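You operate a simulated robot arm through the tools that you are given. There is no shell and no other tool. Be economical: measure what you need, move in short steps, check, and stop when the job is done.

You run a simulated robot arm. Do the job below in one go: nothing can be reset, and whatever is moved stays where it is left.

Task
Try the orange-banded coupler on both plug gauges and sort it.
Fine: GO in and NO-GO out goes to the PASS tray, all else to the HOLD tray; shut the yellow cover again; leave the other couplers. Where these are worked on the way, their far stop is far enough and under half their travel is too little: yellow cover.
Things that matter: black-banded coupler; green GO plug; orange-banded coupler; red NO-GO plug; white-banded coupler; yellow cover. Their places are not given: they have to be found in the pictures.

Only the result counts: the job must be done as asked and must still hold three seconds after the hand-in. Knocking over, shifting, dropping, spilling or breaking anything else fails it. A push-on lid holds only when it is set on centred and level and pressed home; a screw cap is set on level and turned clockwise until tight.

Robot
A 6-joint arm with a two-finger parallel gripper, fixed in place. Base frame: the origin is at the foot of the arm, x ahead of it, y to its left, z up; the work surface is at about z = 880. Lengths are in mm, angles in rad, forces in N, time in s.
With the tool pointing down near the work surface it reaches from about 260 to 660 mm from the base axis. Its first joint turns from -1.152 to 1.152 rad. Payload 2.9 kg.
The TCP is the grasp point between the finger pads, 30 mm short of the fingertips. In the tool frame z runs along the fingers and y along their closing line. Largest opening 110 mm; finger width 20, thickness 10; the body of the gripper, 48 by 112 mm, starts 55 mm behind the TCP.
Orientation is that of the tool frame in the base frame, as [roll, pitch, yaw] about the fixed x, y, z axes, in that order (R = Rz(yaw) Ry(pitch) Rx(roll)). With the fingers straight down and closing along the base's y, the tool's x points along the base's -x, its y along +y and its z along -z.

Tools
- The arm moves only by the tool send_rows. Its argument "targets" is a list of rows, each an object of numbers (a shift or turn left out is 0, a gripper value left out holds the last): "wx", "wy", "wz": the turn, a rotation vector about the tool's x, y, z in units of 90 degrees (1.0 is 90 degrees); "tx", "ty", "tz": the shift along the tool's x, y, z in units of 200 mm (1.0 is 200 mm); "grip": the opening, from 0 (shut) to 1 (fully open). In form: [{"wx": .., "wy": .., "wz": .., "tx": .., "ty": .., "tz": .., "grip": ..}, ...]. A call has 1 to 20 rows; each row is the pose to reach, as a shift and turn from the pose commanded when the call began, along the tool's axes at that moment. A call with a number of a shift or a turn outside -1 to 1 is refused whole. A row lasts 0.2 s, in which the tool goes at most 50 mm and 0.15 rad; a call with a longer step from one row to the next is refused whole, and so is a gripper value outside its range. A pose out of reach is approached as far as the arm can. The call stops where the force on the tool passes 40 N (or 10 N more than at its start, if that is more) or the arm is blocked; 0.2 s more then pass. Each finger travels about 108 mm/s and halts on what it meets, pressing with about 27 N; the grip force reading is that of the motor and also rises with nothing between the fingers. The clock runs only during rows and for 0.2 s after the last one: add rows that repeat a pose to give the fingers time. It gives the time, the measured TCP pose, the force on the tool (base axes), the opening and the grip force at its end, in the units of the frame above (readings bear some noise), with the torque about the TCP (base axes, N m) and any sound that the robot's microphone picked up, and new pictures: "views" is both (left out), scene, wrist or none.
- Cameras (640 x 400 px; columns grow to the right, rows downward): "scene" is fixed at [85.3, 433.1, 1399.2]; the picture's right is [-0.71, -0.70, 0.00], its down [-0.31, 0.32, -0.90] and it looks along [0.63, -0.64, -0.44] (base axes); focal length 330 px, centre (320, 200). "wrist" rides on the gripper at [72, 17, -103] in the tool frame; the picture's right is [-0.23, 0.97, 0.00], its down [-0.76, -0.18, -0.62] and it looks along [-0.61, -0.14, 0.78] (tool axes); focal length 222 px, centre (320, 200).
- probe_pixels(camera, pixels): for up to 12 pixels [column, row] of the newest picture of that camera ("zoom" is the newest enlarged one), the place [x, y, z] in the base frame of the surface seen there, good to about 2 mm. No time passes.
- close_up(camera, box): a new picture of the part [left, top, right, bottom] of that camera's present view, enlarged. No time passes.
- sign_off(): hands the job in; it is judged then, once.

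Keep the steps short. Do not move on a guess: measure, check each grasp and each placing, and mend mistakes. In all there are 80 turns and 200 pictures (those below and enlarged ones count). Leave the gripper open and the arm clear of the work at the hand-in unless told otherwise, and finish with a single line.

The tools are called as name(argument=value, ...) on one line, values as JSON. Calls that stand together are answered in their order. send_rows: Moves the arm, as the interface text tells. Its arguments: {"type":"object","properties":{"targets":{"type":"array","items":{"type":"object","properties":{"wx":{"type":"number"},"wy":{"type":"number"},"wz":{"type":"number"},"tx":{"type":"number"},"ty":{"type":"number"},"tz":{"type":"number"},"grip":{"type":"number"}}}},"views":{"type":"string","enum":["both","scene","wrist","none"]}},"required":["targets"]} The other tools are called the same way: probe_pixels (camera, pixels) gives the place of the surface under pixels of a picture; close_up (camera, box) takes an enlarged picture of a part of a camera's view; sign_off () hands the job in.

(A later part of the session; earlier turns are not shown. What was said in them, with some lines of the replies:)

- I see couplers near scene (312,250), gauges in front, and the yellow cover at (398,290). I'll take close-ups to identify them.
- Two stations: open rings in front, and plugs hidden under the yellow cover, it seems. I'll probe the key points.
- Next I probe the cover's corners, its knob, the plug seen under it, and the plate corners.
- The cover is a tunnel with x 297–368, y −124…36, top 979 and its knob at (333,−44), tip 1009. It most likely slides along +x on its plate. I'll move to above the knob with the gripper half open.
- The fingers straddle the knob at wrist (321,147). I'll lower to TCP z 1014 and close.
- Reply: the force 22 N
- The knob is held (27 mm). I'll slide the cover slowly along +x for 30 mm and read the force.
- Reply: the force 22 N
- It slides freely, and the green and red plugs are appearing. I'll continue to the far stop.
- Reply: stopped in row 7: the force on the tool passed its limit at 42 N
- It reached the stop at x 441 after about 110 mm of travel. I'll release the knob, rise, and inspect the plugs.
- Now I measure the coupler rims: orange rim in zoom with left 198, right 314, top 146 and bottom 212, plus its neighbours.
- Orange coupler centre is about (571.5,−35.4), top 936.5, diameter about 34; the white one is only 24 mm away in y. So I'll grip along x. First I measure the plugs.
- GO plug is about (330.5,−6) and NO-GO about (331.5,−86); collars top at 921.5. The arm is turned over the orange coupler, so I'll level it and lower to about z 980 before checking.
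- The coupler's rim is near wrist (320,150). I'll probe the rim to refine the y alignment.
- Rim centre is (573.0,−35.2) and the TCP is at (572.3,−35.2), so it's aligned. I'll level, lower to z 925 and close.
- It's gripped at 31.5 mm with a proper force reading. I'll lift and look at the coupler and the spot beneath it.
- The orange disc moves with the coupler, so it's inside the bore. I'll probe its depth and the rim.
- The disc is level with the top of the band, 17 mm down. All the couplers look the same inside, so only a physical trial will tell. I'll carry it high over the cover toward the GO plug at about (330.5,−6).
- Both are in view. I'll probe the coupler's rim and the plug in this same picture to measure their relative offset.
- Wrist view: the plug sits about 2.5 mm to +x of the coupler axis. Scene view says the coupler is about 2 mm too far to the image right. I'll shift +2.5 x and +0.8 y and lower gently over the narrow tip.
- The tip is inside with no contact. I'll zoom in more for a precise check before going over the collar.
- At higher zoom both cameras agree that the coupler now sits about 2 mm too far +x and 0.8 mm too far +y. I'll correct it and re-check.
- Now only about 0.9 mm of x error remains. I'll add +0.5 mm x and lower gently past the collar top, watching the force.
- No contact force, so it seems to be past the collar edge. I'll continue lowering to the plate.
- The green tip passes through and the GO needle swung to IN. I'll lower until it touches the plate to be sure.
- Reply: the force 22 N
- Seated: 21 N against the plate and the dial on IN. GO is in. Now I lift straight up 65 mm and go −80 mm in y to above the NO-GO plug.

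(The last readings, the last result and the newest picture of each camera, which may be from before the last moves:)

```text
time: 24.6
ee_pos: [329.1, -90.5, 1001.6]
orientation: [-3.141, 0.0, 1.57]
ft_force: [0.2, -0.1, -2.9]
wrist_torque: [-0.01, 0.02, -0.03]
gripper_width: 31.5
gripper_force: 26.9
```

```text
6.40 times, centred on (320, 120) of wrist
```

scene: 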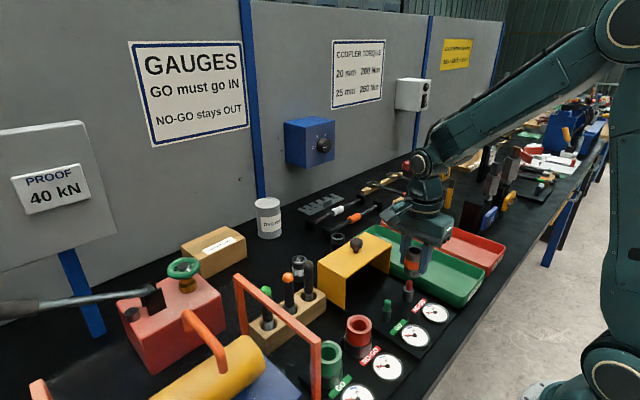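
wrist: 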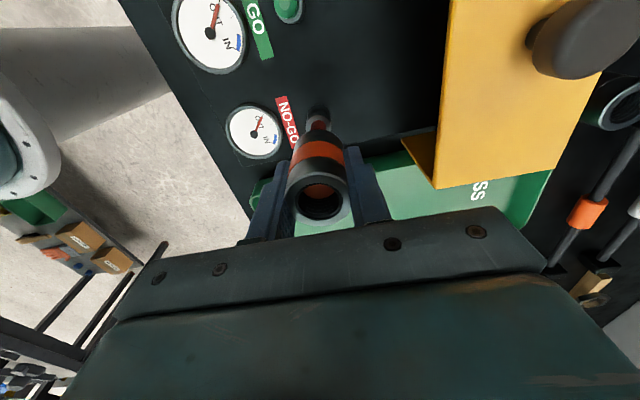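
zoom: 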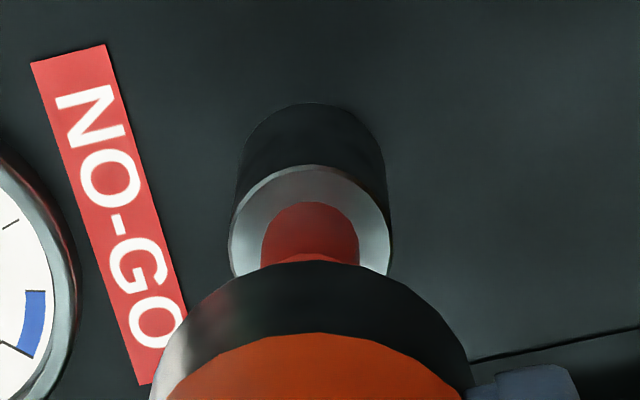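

The wrist shows the coupler about 0.8 mm too far +x, and the scene (with y reading −90.5) suggests it's 3–4 mm too far −y. I'll correct by −0.6 x and +3 y, then re-check while still above the tip.

send_rows(targets=[{"tx": 0.015, "ty": -0.003}, {"tx": 0.015, "ty": -0.003}, {"tx": 0.015, "ty": -0.003}], views="none")

close_up(camera="scene", box=[385, 250, 425, 310])

close_up(camera="wrist", box=[270, 90, 370, 150])

```text
time: 25.4
ee_pos: [329.4, -85.8, 1001.9]
orientation: [3.141, -0.001, 1.569]
ft_force: [-0.1, -0.2, -2.3]
wrist_torque: [0.01, -0.03, 0.03]
gripper_width: 31.1
gripper_force: 27.5
```

```text
6.67 times, centred on (405, 280) of scene
```

zoom: 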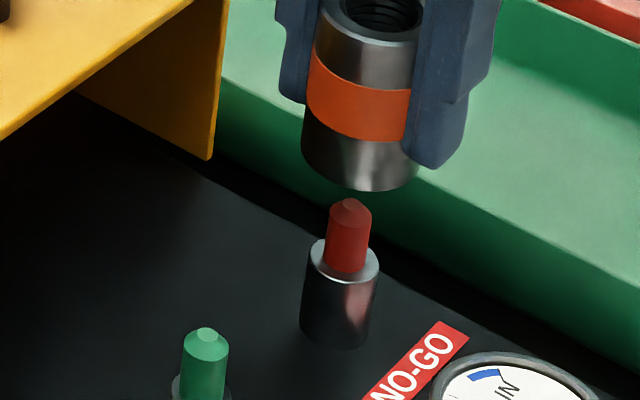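

```text
6.40 times, centred on (320, 120) of wrist
```

zoom: 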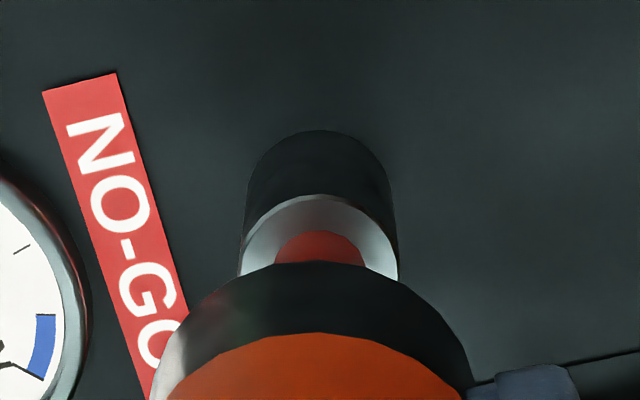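

Now aligned laterally within about 0.5 mm in both views. I'll lower over the red tip to just above the collar and re-check.

send_rows(targets=[{"tz": 0.03}, {"tz": 0.06}, {"tz": 0.09}, {"tz": 0.12}, {"tz": 0.15}, {"tz": 0.15}], views="none")

close_up(camera="scene", box=[385, 262, 425, 322])

close_up(camera="wrist", box=[290, 110, 350, 150])

```text
time: 26.8
ee_pos: [330.0, -84.4, 970.4]
orientation: [-3.141, 0.002, 1.567]
ft_force: [0.1, -0.6, -2.8]
wrist_torque: [0.0, -0.01, 0.0]
gripper_width: 31.0
gripper_force: 26.9
```

```text
6.67 times, centred on (405, 292) of scene
```

zoom: 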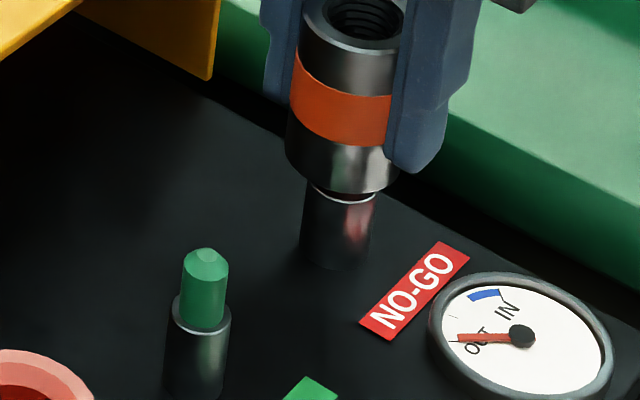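

```text
10.00 times, centred on (320, 130) of wrist
```

zoom: 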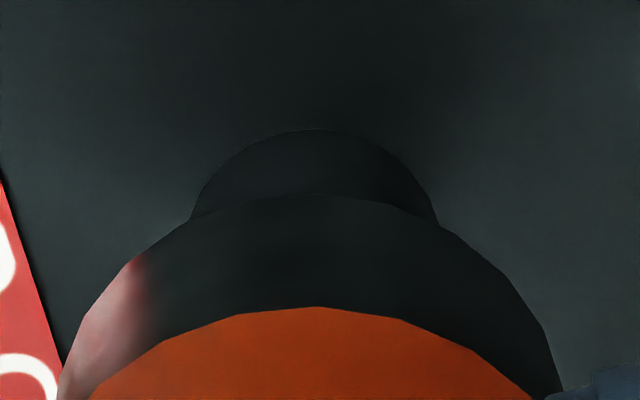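

Aligned in x. In y it's about 1–1.5 mm too far +y. I'll correct −1.2 mm y and lower onto the collar in small steps.

send_rows(targets=[{"tx": -0.006}, {"tx": -0.006, "tz": 0.02}, {"tx": -0.006, "tz": 0.035}, {"tx": -0.006, "tz": 0.05}, {"tx": -0.006, "tz": 0.065}, {"tx": -0.006, "tz": 0.08}, {"tx": -0.006, "tz": 0.095}, {"tx": -0.006, "tz": 0.11}, {"tx": -0.006, "tz": 0.11}], views="none")

close_up(camera="scene", box=[385, 262, 445, 322])

close_up(camera="wrist", box=[240, 90, 400, 230])

```text
time: 28.4
ee_pos: [329.5, -85.8, 954.6]
orientation: [3.137, 0.001, 1.572]
ft_force: [-2.5, 2.1, 7.7]
wrist_torque: [-0.03, 0.2, -0.04]
gripper_width: 31.1
gripper_force: 27.1
stopped in row 8: the force on the tool passed its limit at 49 N (the readings are from after the stop); the commanded pose is now the measured one
```

```text
6.67 times, centred on (415, 292) of scene
```

zoom: 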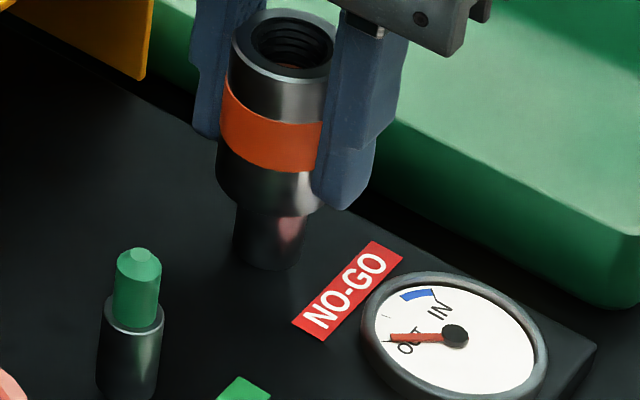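

```text
2.86 times, centred on (320, 160) of wrist
```

zoom: 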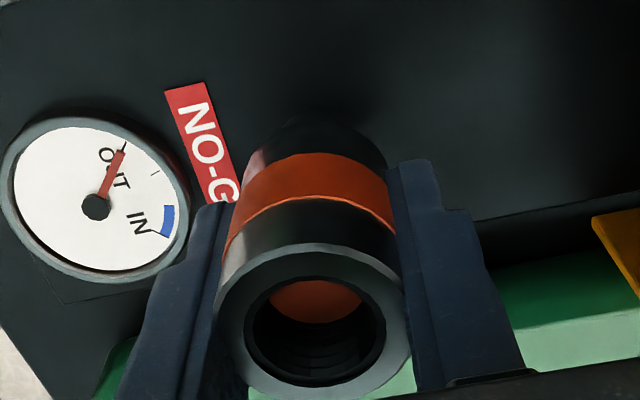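

Blocked on the collar at 49 N with the NO-GO needle still OUT. To rule out a mere misalignment, I'll search small offsets (±1.5 mm) while pressing lightly.

send_rows(targets=[{"tz": 0.005}, {"tx": 0.0075, "tz": 0.007}, {"tx": 0.005, "ty": 0.005, "tz": 0.007}, {"ty": 0.0075, "tz": 0.007}, {"tx": -0.005, "ty": 0.005, "tz": 0.007}, {"tx": -0.0075, "tz": 0.007}, {"tx": -0.005, "ty": -0.005, "tz": 0.007}, {"ty": -0.0075, "tz": 0.007}, {"tx": 0.005, "ty": -0.005, "tz": 0.007}, {"tz": 0.007}, {"tz": 0.007}], views="none")

close_up(camera="scene", box=[385, 262, 445, 322])

close_up(camera="wrist", box=[290, 110, 350, 150])

```text
time: 30.8
ee_pos: [330.1, -86.6, 954.0]
orientation: [3.136, 0.002, 1.57]
ft_force: [-3.7, 4.3, 4.2]
wrist_torque: [0.08, 0.19, -0.06]
gripper_width: 31.2
gripper_force: 26.8
```

```text
6.67 times, centred on (415, 292) of scene
```

zoom: 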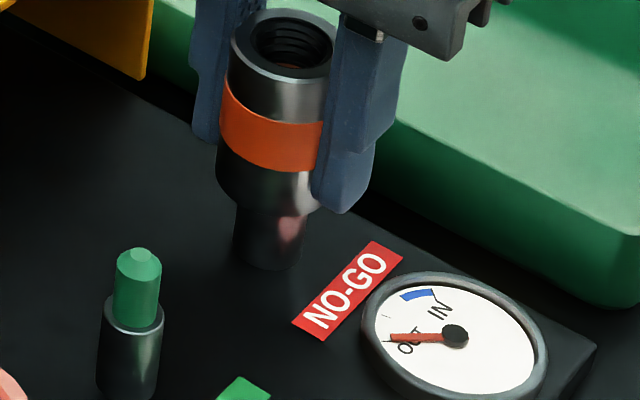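

```text
10.00 times, centred on (320, 130) of wrist
```

zoom: 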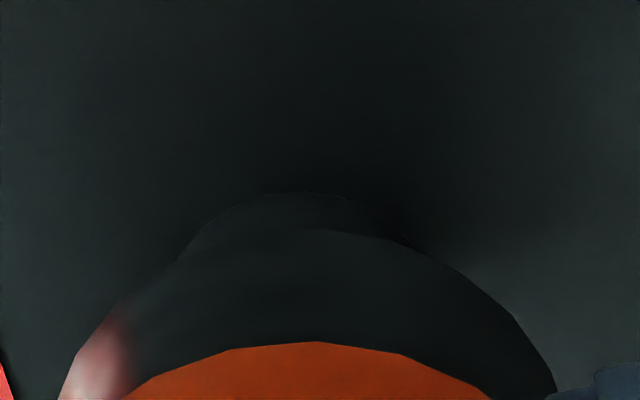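

Still OUT. The wrist view hints that the coupler sits about 1 mm too far +x, so I'll lift slightly, re-centre, and press again at a few points.

send_rows(targets=[{"tz": -0.015}, {"tz": -0.015, "ty": -0.006}, {"tz": 0.0, "ty": -0.006}, {"tz": 0.01, "ty": -0.006}, {"tz": 0.018, "ty": -0.006}, {"tz": 0.018, "ty": -0.006, "tx": 0.005}, {"tz": 0.018, "ty": -0.006, "tx": -0.005}, {"tz": 0.018, "ty": -0.011}, {"tz": 0.018, "ty": -0.006}], views="none")

close_up(camera="scene", box=[385, 262, 445, 322])

close_up(camera="wrist", box=[290, 110, 350, 150])

```text
time: 32.8
ee_pos: [331.1, -87.4, 949.9]
orientation: [3.136, 0.002, 1.57]
ft_force: [-0.3, 5.7, 15.1]
wrist_torque: [0.05, 0.14, -0.07]
gripper_width: 31.2
gripper_force: 26.8
```

```text
6.67 times, centred on (415, 292) of scene
```

zoom: 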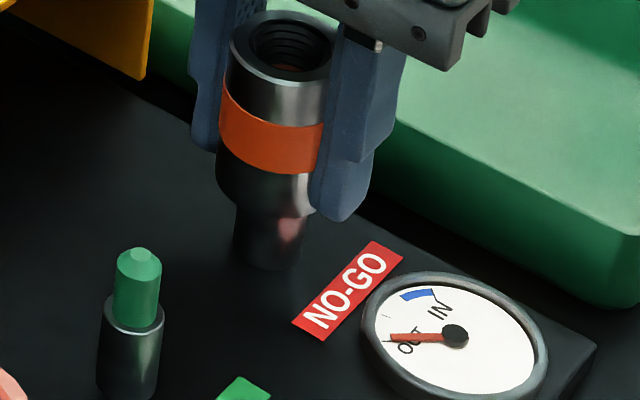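

```text
10.00 times, centred on (320, 130) of wrist
```

zoom: 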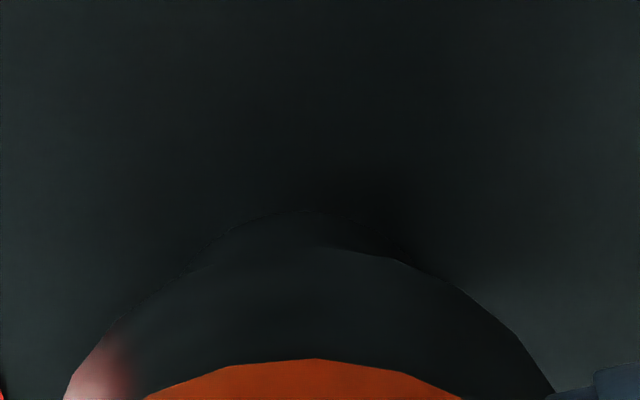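

The coupler only slips upward in the fingers and stays on top of the collar, needle OUT. So GO in and NO-GO out means the PASS tray. I'll lift clear and look at the trays.

send_rows(targets=[{"tz": -0.05}, {"tz": -0.15}, {"tz": -0.3}, {"tz": -0.5}, {"tz": -0.5}])

close_up(camera="scene", box=[340, 200, 520, 312])

```text
time: 34.0
ee_pos: [330.5, -86.3, 1053.3]
orientation: [3.135, 0.0, 1.571]
ft_force: [-0.4, -1.1, -2.2]
wrist_torque: [-0.02, 0.0, 0.03]
gripper_width: 31.5
gripper_force: 27.3
```

scene: 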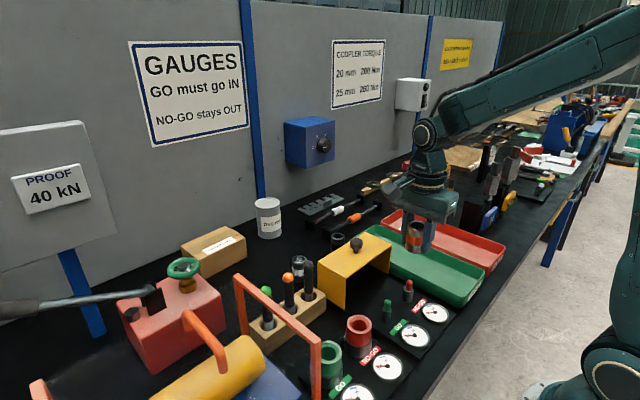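
wrist: 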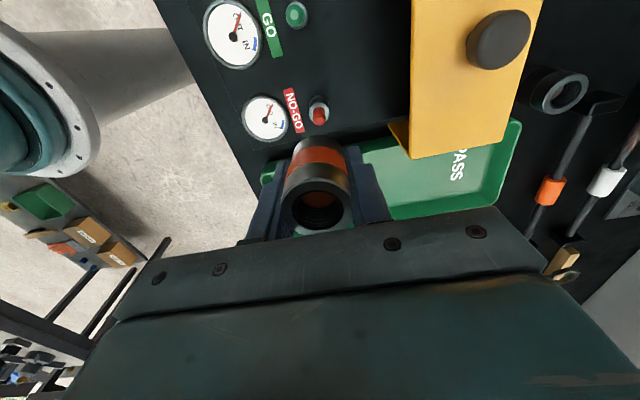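

```text
3.56 times, centred on (430, 256) of scene
```

zoom: 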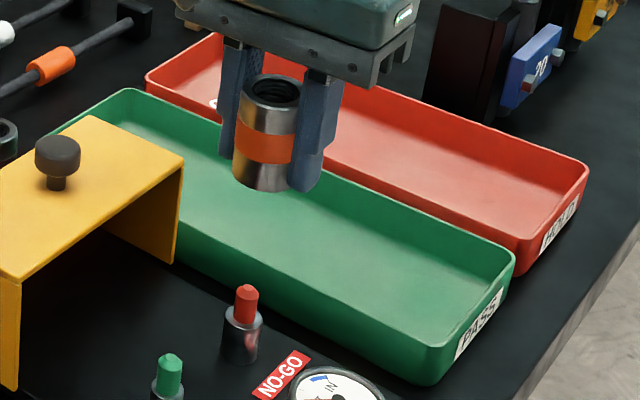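

Next I probe the green tray's rims and floor.

probe_pixels(camera="zoom", pixels=[[300, 302], [400, 205], [350, 260], [400, 290], [430, 345], [505, 255], [240, 230], [128, 92], [420, 250]])

```text
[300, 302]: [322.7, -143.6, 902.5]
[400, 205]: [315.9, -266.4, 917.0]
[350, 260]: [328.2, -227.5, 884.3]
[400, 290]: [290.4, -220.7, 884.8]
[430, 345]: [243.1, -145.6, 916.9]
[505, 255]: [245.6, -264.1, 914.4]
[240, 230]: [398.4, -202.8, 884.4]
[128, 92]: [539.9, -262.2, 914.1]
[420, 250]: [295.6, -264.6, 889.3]
```

Tray floor is z 884, y −145…−265. I'll carry the coupler to (340,−205) and lower part way.

send_rows(targets=[{"tx": -0.2, "ty": 0.02, "wx": 0.004}, {"tx": -0.4, "ty": 0.04, "wx": 0.004}, {"tx": -0.59, "ty": 0.05, "wx": 0.004}, {"tx": -0.59, "ty": 0.05, "tz": 0.2, "wx": 0.004}, {"tx": -0.59, "ty": 0.05, "tz": 0.4, "wx": 0.004}, {"tx": -0.59, "ty": 0.05, "tz": 0.6, "wx": 0.004}, {"tx": -0.59, "ty": 0.05, "tz": 0.6, "wx": 0.004}])

close_up(camera="scene", box=[380, 220, 460, 300])

```text
time: 35.6
ee_pos: [339.2, -202.2, 930.3]
orientation: [3.141, 0.0, 1.57]
ft_force: [0.5, -0.1, -2.6]
wrist_torque: [-0.03, 0.03, 0.03]
gripper_width: 31.3
gripper_force: 26.6
```

scene: 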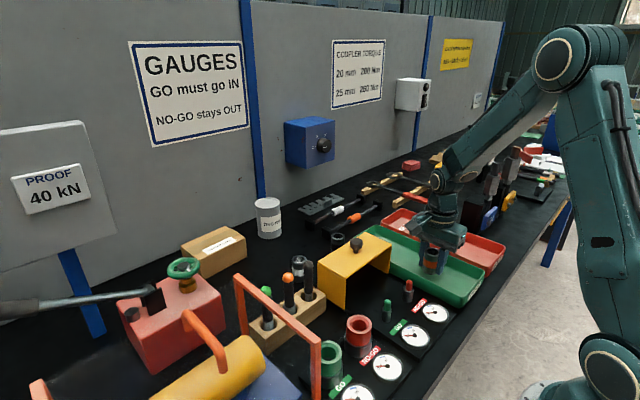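
wrist: 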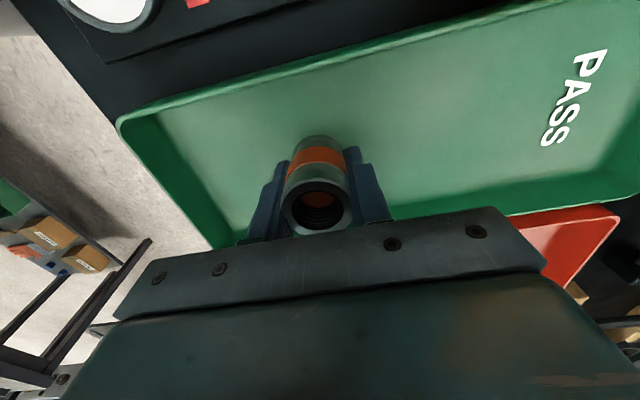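

```text
5.00 times, centred on (420, 260) of scene
```

zoom: 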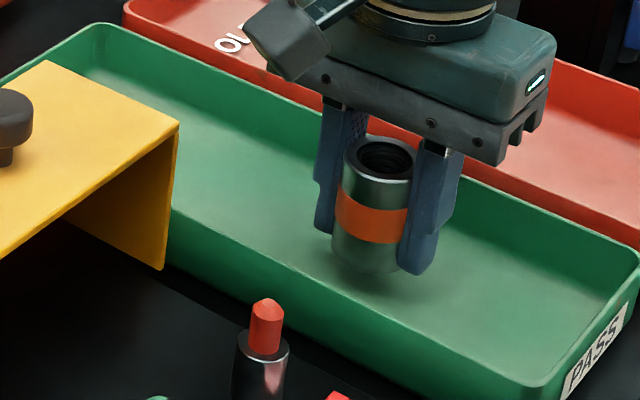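

Well inside the tray. I'll lower in small steps, feeling for contact.

send_rows(targets=[{"tz": 0.015}, {"tz": 0.03}, {"tz": 0.045}, {"tz": 0.045}], views="none")

close_up(camera="scene", box=[400, 230, 450, 290])

```text
time: 36.6
ee_pos: [339.7, -203.8, 921.2]
orientation: [-3.141, -0.001, 1.57]
ft_force: [-0.1, 0.0, -2.2]
wrist_torque: [-0.04, -0.04, 0.0]
gripper_width: 31.2
gripper_force: 27.4
```

```text
6.67 times, centred on (425, 260) of scene
```

zoom: 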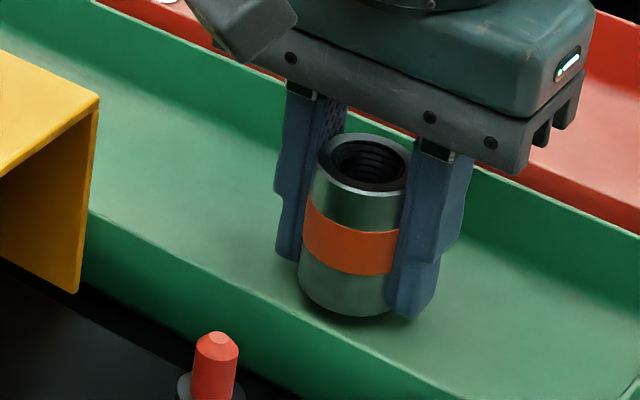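

send_rows(targets=[{"tz": 0.0075}, {"tz": 0.015}, {"tz": 0.0225}, {"tz": 0.03}, {"tz": 0.03}], views="none")

close_up(camera="scene", box=[400, 230, 450, 290])

```text
time: 37.8
ee_pos: [340.2, -204.3, 914.7]
orientation: [-3.14, 0.001, 1.572]
ft_force: [0.2, 0.4, -2.2]
wrist_torque: [-0.02, -0.03, 0.03]
gripper_width: 31.3
gripper_force: 27.4
```

```text
6.67 times, centred on (425, 260) of scene
```

zoom: 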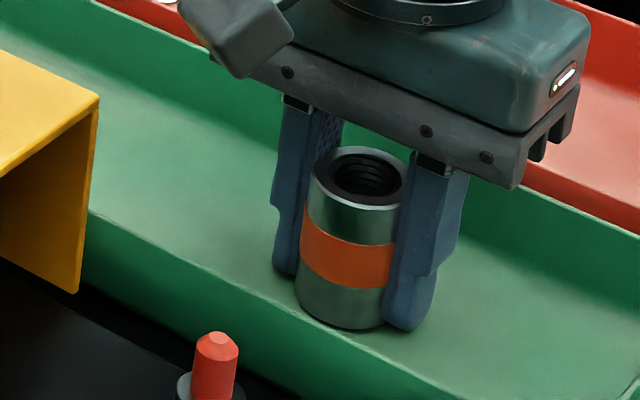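

Still no load, just off the floor. I'll lower in finer steps.

send_rows(targets=[{"tz": 0.005}, {"tz": 0.01}, {"tz": 0.01}], views="none")

```text
time: 38.6
ee_pos: [339.8, -204.0, 913.7]
orientation: [3.141, 0.003, 1.57]
ft_force: [-4.9, -2.7, 26.3]
wrist_torque: [0.4, 0.27, 0.07]
gripper_width: 31.4
gripper_force: 27.1
```

Contact at 26 N. I'll ease off half a millimetre, open, and look.

send_rows(targets=[{"tz": -0.0035}, {"tz": -0.0035, "grip": 0.32}, {"tz": -0.0035, "grip": 0.4}, {"tz": -0.0035, "grip": 0.5}, {"tz": -0.0035, "grip": 0.5}], views="none")

close_up(camera="scene", box=[400, 230, 450, 290])

```text
time: 39.8
ee_pos: [339.8, -200.7, 915.1]
orientation: [-3.141, -0.001, 1.57]
ft_force: [-3.6, 6.0, 27.9]
wrist_torque: [0.17, -0.74, 0.24]
gripper_width: 53.8
gripper_force: 0.0
```

```text
6.67 times, centred on (425, 260) of scene
```

zoom: 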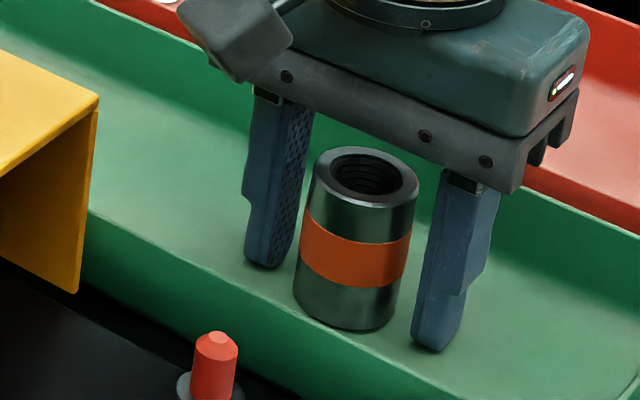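

The coupler stands upright in the PASS tray and the fingers are clear of it. I'll rise straight up.

send_rows(targets=[{"tz": -0.05}, {"tz": -0.25}, {"tz": -0.45}, {"tz": -0.65}, {"tz": -0.8}, {"tz": -0.8}])

close_up(camera="scene", box=[340, 220, 460, 300])

```text
time: 41.2
ee_pos: [339.8, -200.3, 1073.0]
orientation: [-3.141, 0.0, 1.572]
ft_force: [-0.7, -0.1, -0.4]
wrist_torque: [-0.01, -0.01, 0.0]
gripper_width: 54.9
gripper_force: 0.1
```

scene: 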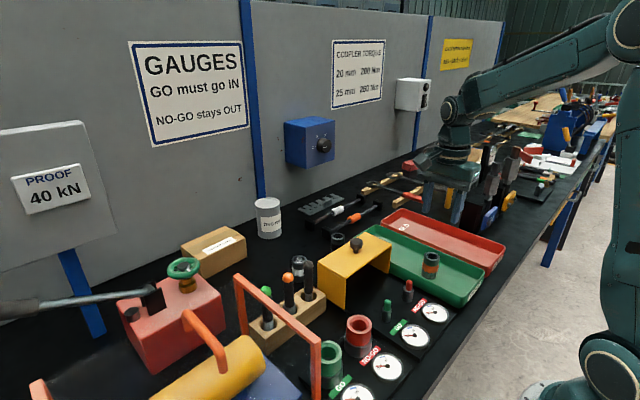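
wrist: 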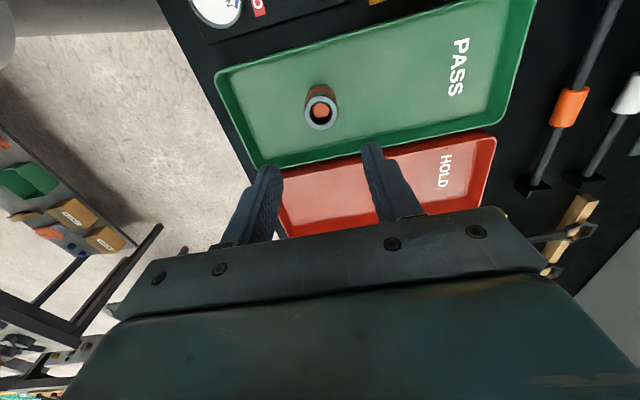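

```text
5.00 times, centred on (400, 260) of scene
```

zoom: 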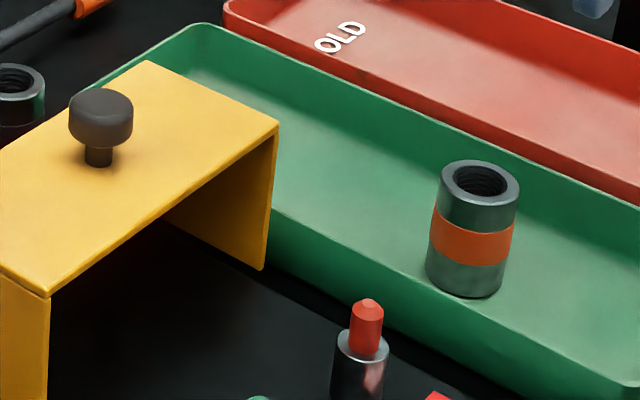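

The coupler stands fine. Now the cover: I probe its knob position.

probe_pixels(camera="zoom", pixels=[[102, 100], [98, 155], [75, 110], [130, 110], [275, 125], [148, 64]])

send_rows(targets=[{"tx": 0.18, "ty": 0.12}, {"tx": 0.36, "ty": 0.25}, {"tx": 0.54, "ty": 0.38}, {"tx": 0.7, "ty": 0.5}, {"tx": 0.79, "ty": 0.515}, {"tx": 0.79, "ty": 0.515}], views="wrist")

```text
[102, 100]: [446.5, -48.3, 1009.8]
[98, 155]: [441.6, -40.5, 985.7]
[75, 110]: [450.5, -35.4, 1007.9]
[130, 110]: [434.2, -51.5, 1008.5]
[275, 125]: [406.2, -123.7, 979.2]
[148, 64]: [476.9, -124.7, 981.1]
```

```text
time: 42.6
ee_pos: [443.5, -44.0, 1071.5]
orientation: [3.14, 0.0, 1.57]
ft_force: [1.0, 0.0, -0.5]
wrist_torque: [0.01, 0.01, -0.02]
gripper_width: 55.0
gripper_force: 0.1
```

wrist: 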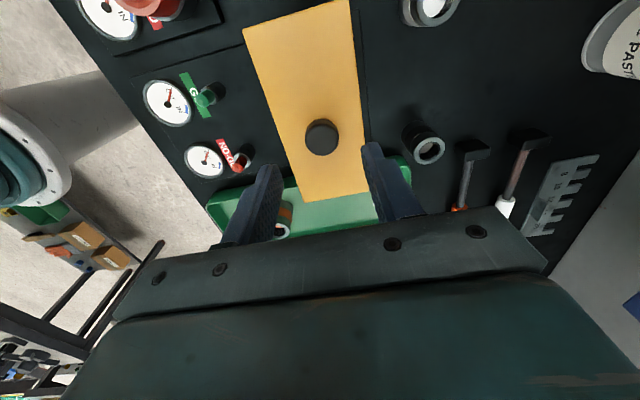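

The knob is centred between the fingers at wrist (321,137). I'll lower to z about 1015 and close.

send_rows(targets=[{"tz": 0.15, "ty": -0.005}, {"tz": 0.285, "ty": -0.005}, {"tz": 0.285, "ty": -0.005}, {"tz": 0.285, "ty": -0.005, "grip": 0.1}, {"tz": 0.285, "ty": -0.005, "grip": 0.1}, {"tz": 0.285, "ty": -0.005, "grip": 0.1}])

```text
time: 44.0
ee_pos: [441.7, -44.2, 1015.7]
orientation: [3.141, 0.0, 1.568]
ft_force: [0.3, -0.1, -2.7]
wrist_torque: [-0.01, -0.08, -0.01]
gripper_width: 27.2
gripper_force: 44.5
```

scene: 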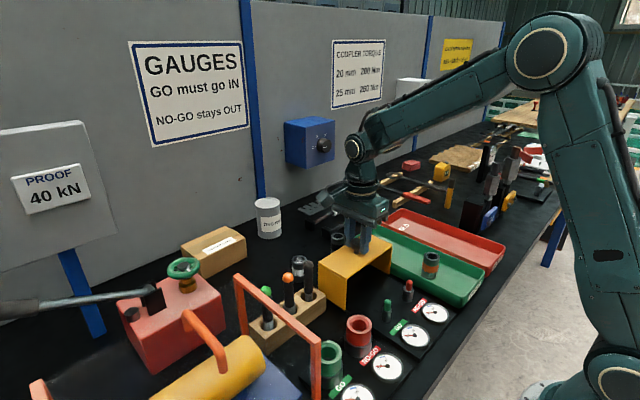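
wrist: 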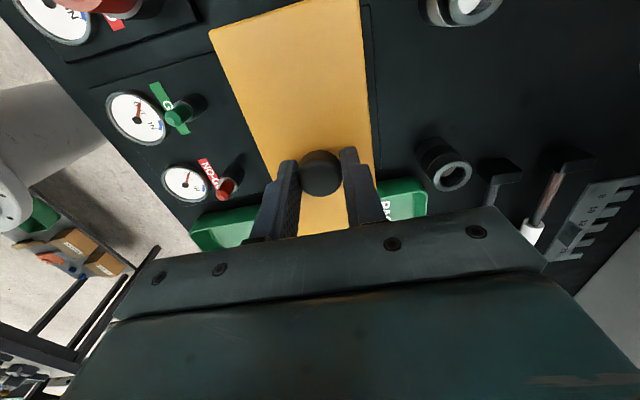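

The knob is held. I'll slide the cover back along −x to its closed stop.

send_rows(targets=[{"ty": -0.06}, {"ty": -0.12}, {"ty": -0.18}, {"ty": -0.24}, {"ty": -0.3}, {"ty": -0.36}, {"ty": -0.42}, {"ty": -0.48}, {"ty": -0.52}, {"ty": -0.545}, {"ty": -0.56}, {"ty": -0.575}, {"ty": -0.59}, {"ty": -0.605}])

```text
time: 45.6
ee_pos: [354.9, -44.7, 1015.6]
orientation: [-3.134, -0.001, 1.573]
ft_force: [-0.3, 2.8, -1.3]
wrist_torque: [-0.4, -0.12, -0.12]
gripper_width: 27.8
gripper_force: 44.5
stopped in row 8: the force on the tool passed its limit at 41 N (the readings are from after the stop); the commanded pose is now the measured one
```

scene: 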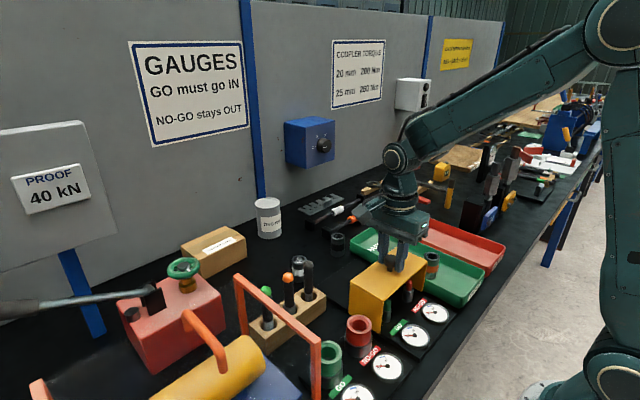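
wrist: 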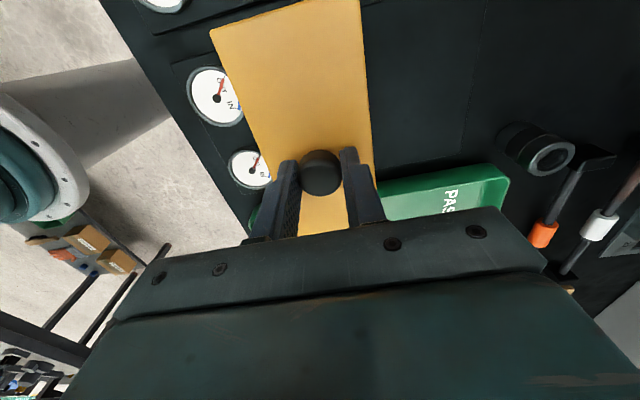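

It stopped at x 355, about 21 mm short of closed. The residual force is near zero, so it was probably a drag peak. I'll continue more slowly.

send_rows(targets=[{"ty": -0.015}, {"ty": -0.03}, {"ty": -0.045}, {"ty": -0.06}, {"ty": -0.075}, {"ty": -0.09}, {"ty": -0.105}, {"ty": -0.12}, {"ty": -0.13}, {"ty": -0.14}])

close_up(camera="scene", box=[340, 230, 460, 350])

```text
time: 47.7
ee_pos: [335.1, -44.9, 1016.7]
orientation: [3.13, 0.0, 1.574]
ft_force: [8.9, 0.7, -10.9]
wrist_torque: [-0.01, -0.15, -0.03]
gripper_width: 27.4
gripper_force: 45.4
stopped in row 10: the force on the tool passed its limit at 44 N (the readings are from after the stop); the commanded pose is now the measured one
```

scene: 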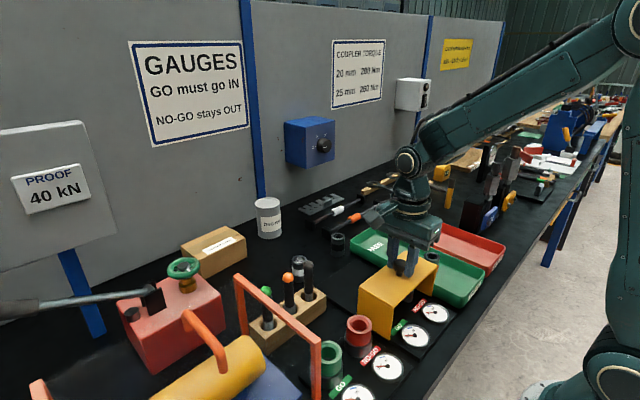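
wrist: 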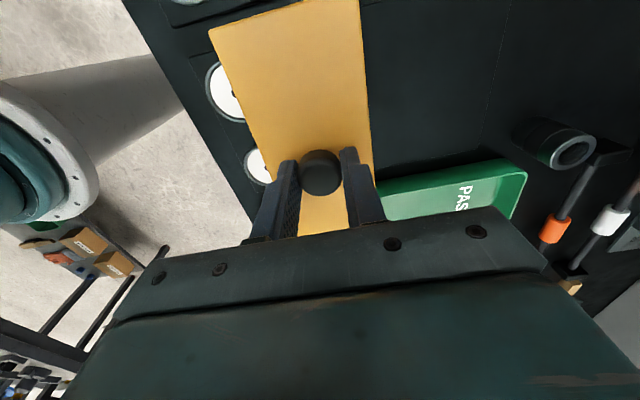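

```text
3.33 times, centred on (400, 290) of scene
```

zoom: 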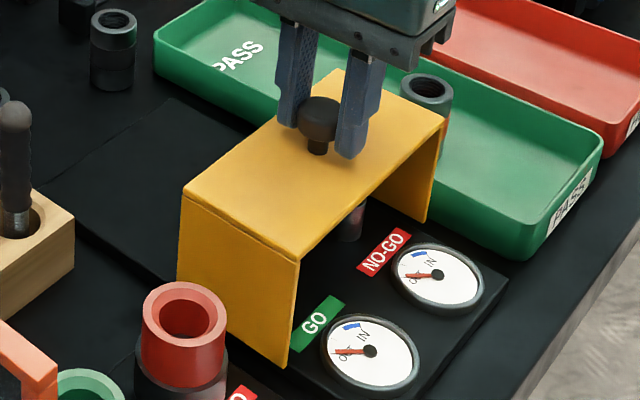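

It reached the closed stop at x 335. I'll release, rise clear, and check the cover's corners against their starting places.

send_rows(targets=[{"grip": 0.5}, {"grip": 0.5}, {"grip": 0.6, "tz": -0.1}, {"tz": -0.3}, {"tz": -0.5}, {"tz": -0.7}, {"tz": -0.9}, {"tz": -0.9}])

close_up(camera="scene", box=[350, 240, 470, 360])

probe_pixels(camera="zoom", pixels=[[305, 40], [406, 84], [264, 219], [152, 160], [288, 75]])

```text
time: 49.5
ee_pos: [332.5, -48.1, 1198.2]
orientation: [3.134, 0.0, 1.574]
ft_force: [0.0, -0.1, 0.4]
wrist_torque: [0.03, 0.02, 0.0]
gripper_width: 65.9
gripper_force: 0.1
```

scene: 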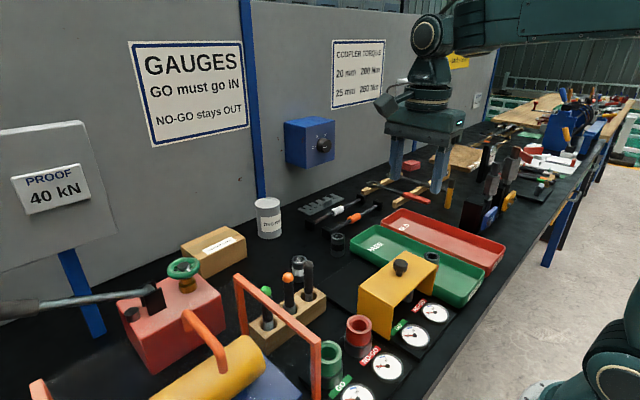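
wrist: 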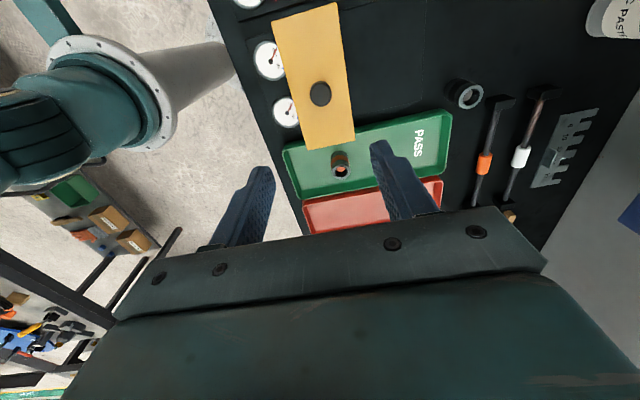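

```text
3.33 times, centred on (410, 300) of scene
```

zoom: 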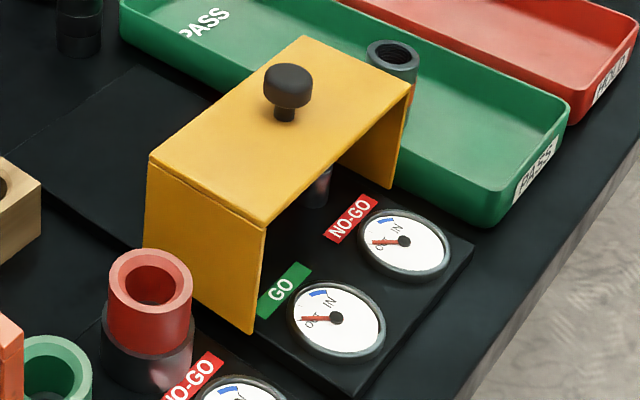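

```text
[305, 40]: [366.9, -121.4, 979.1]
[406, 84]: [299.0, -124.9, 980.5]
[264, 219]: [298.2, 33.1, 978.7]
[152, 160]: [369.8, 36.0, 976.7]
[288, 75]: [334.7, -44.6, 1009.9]
```

The cover is back exactly where it began, the orange-banded coupler stands in the PASS tray, and the arm is clear with the gripper open. I'll hand in now.

sign_off()

```text
The job is handed in.
```

The orange-banded coupler went onto GO and stayed out of NO-GO, so it is standing in the PASS tray, and the yellow cover is shut again.
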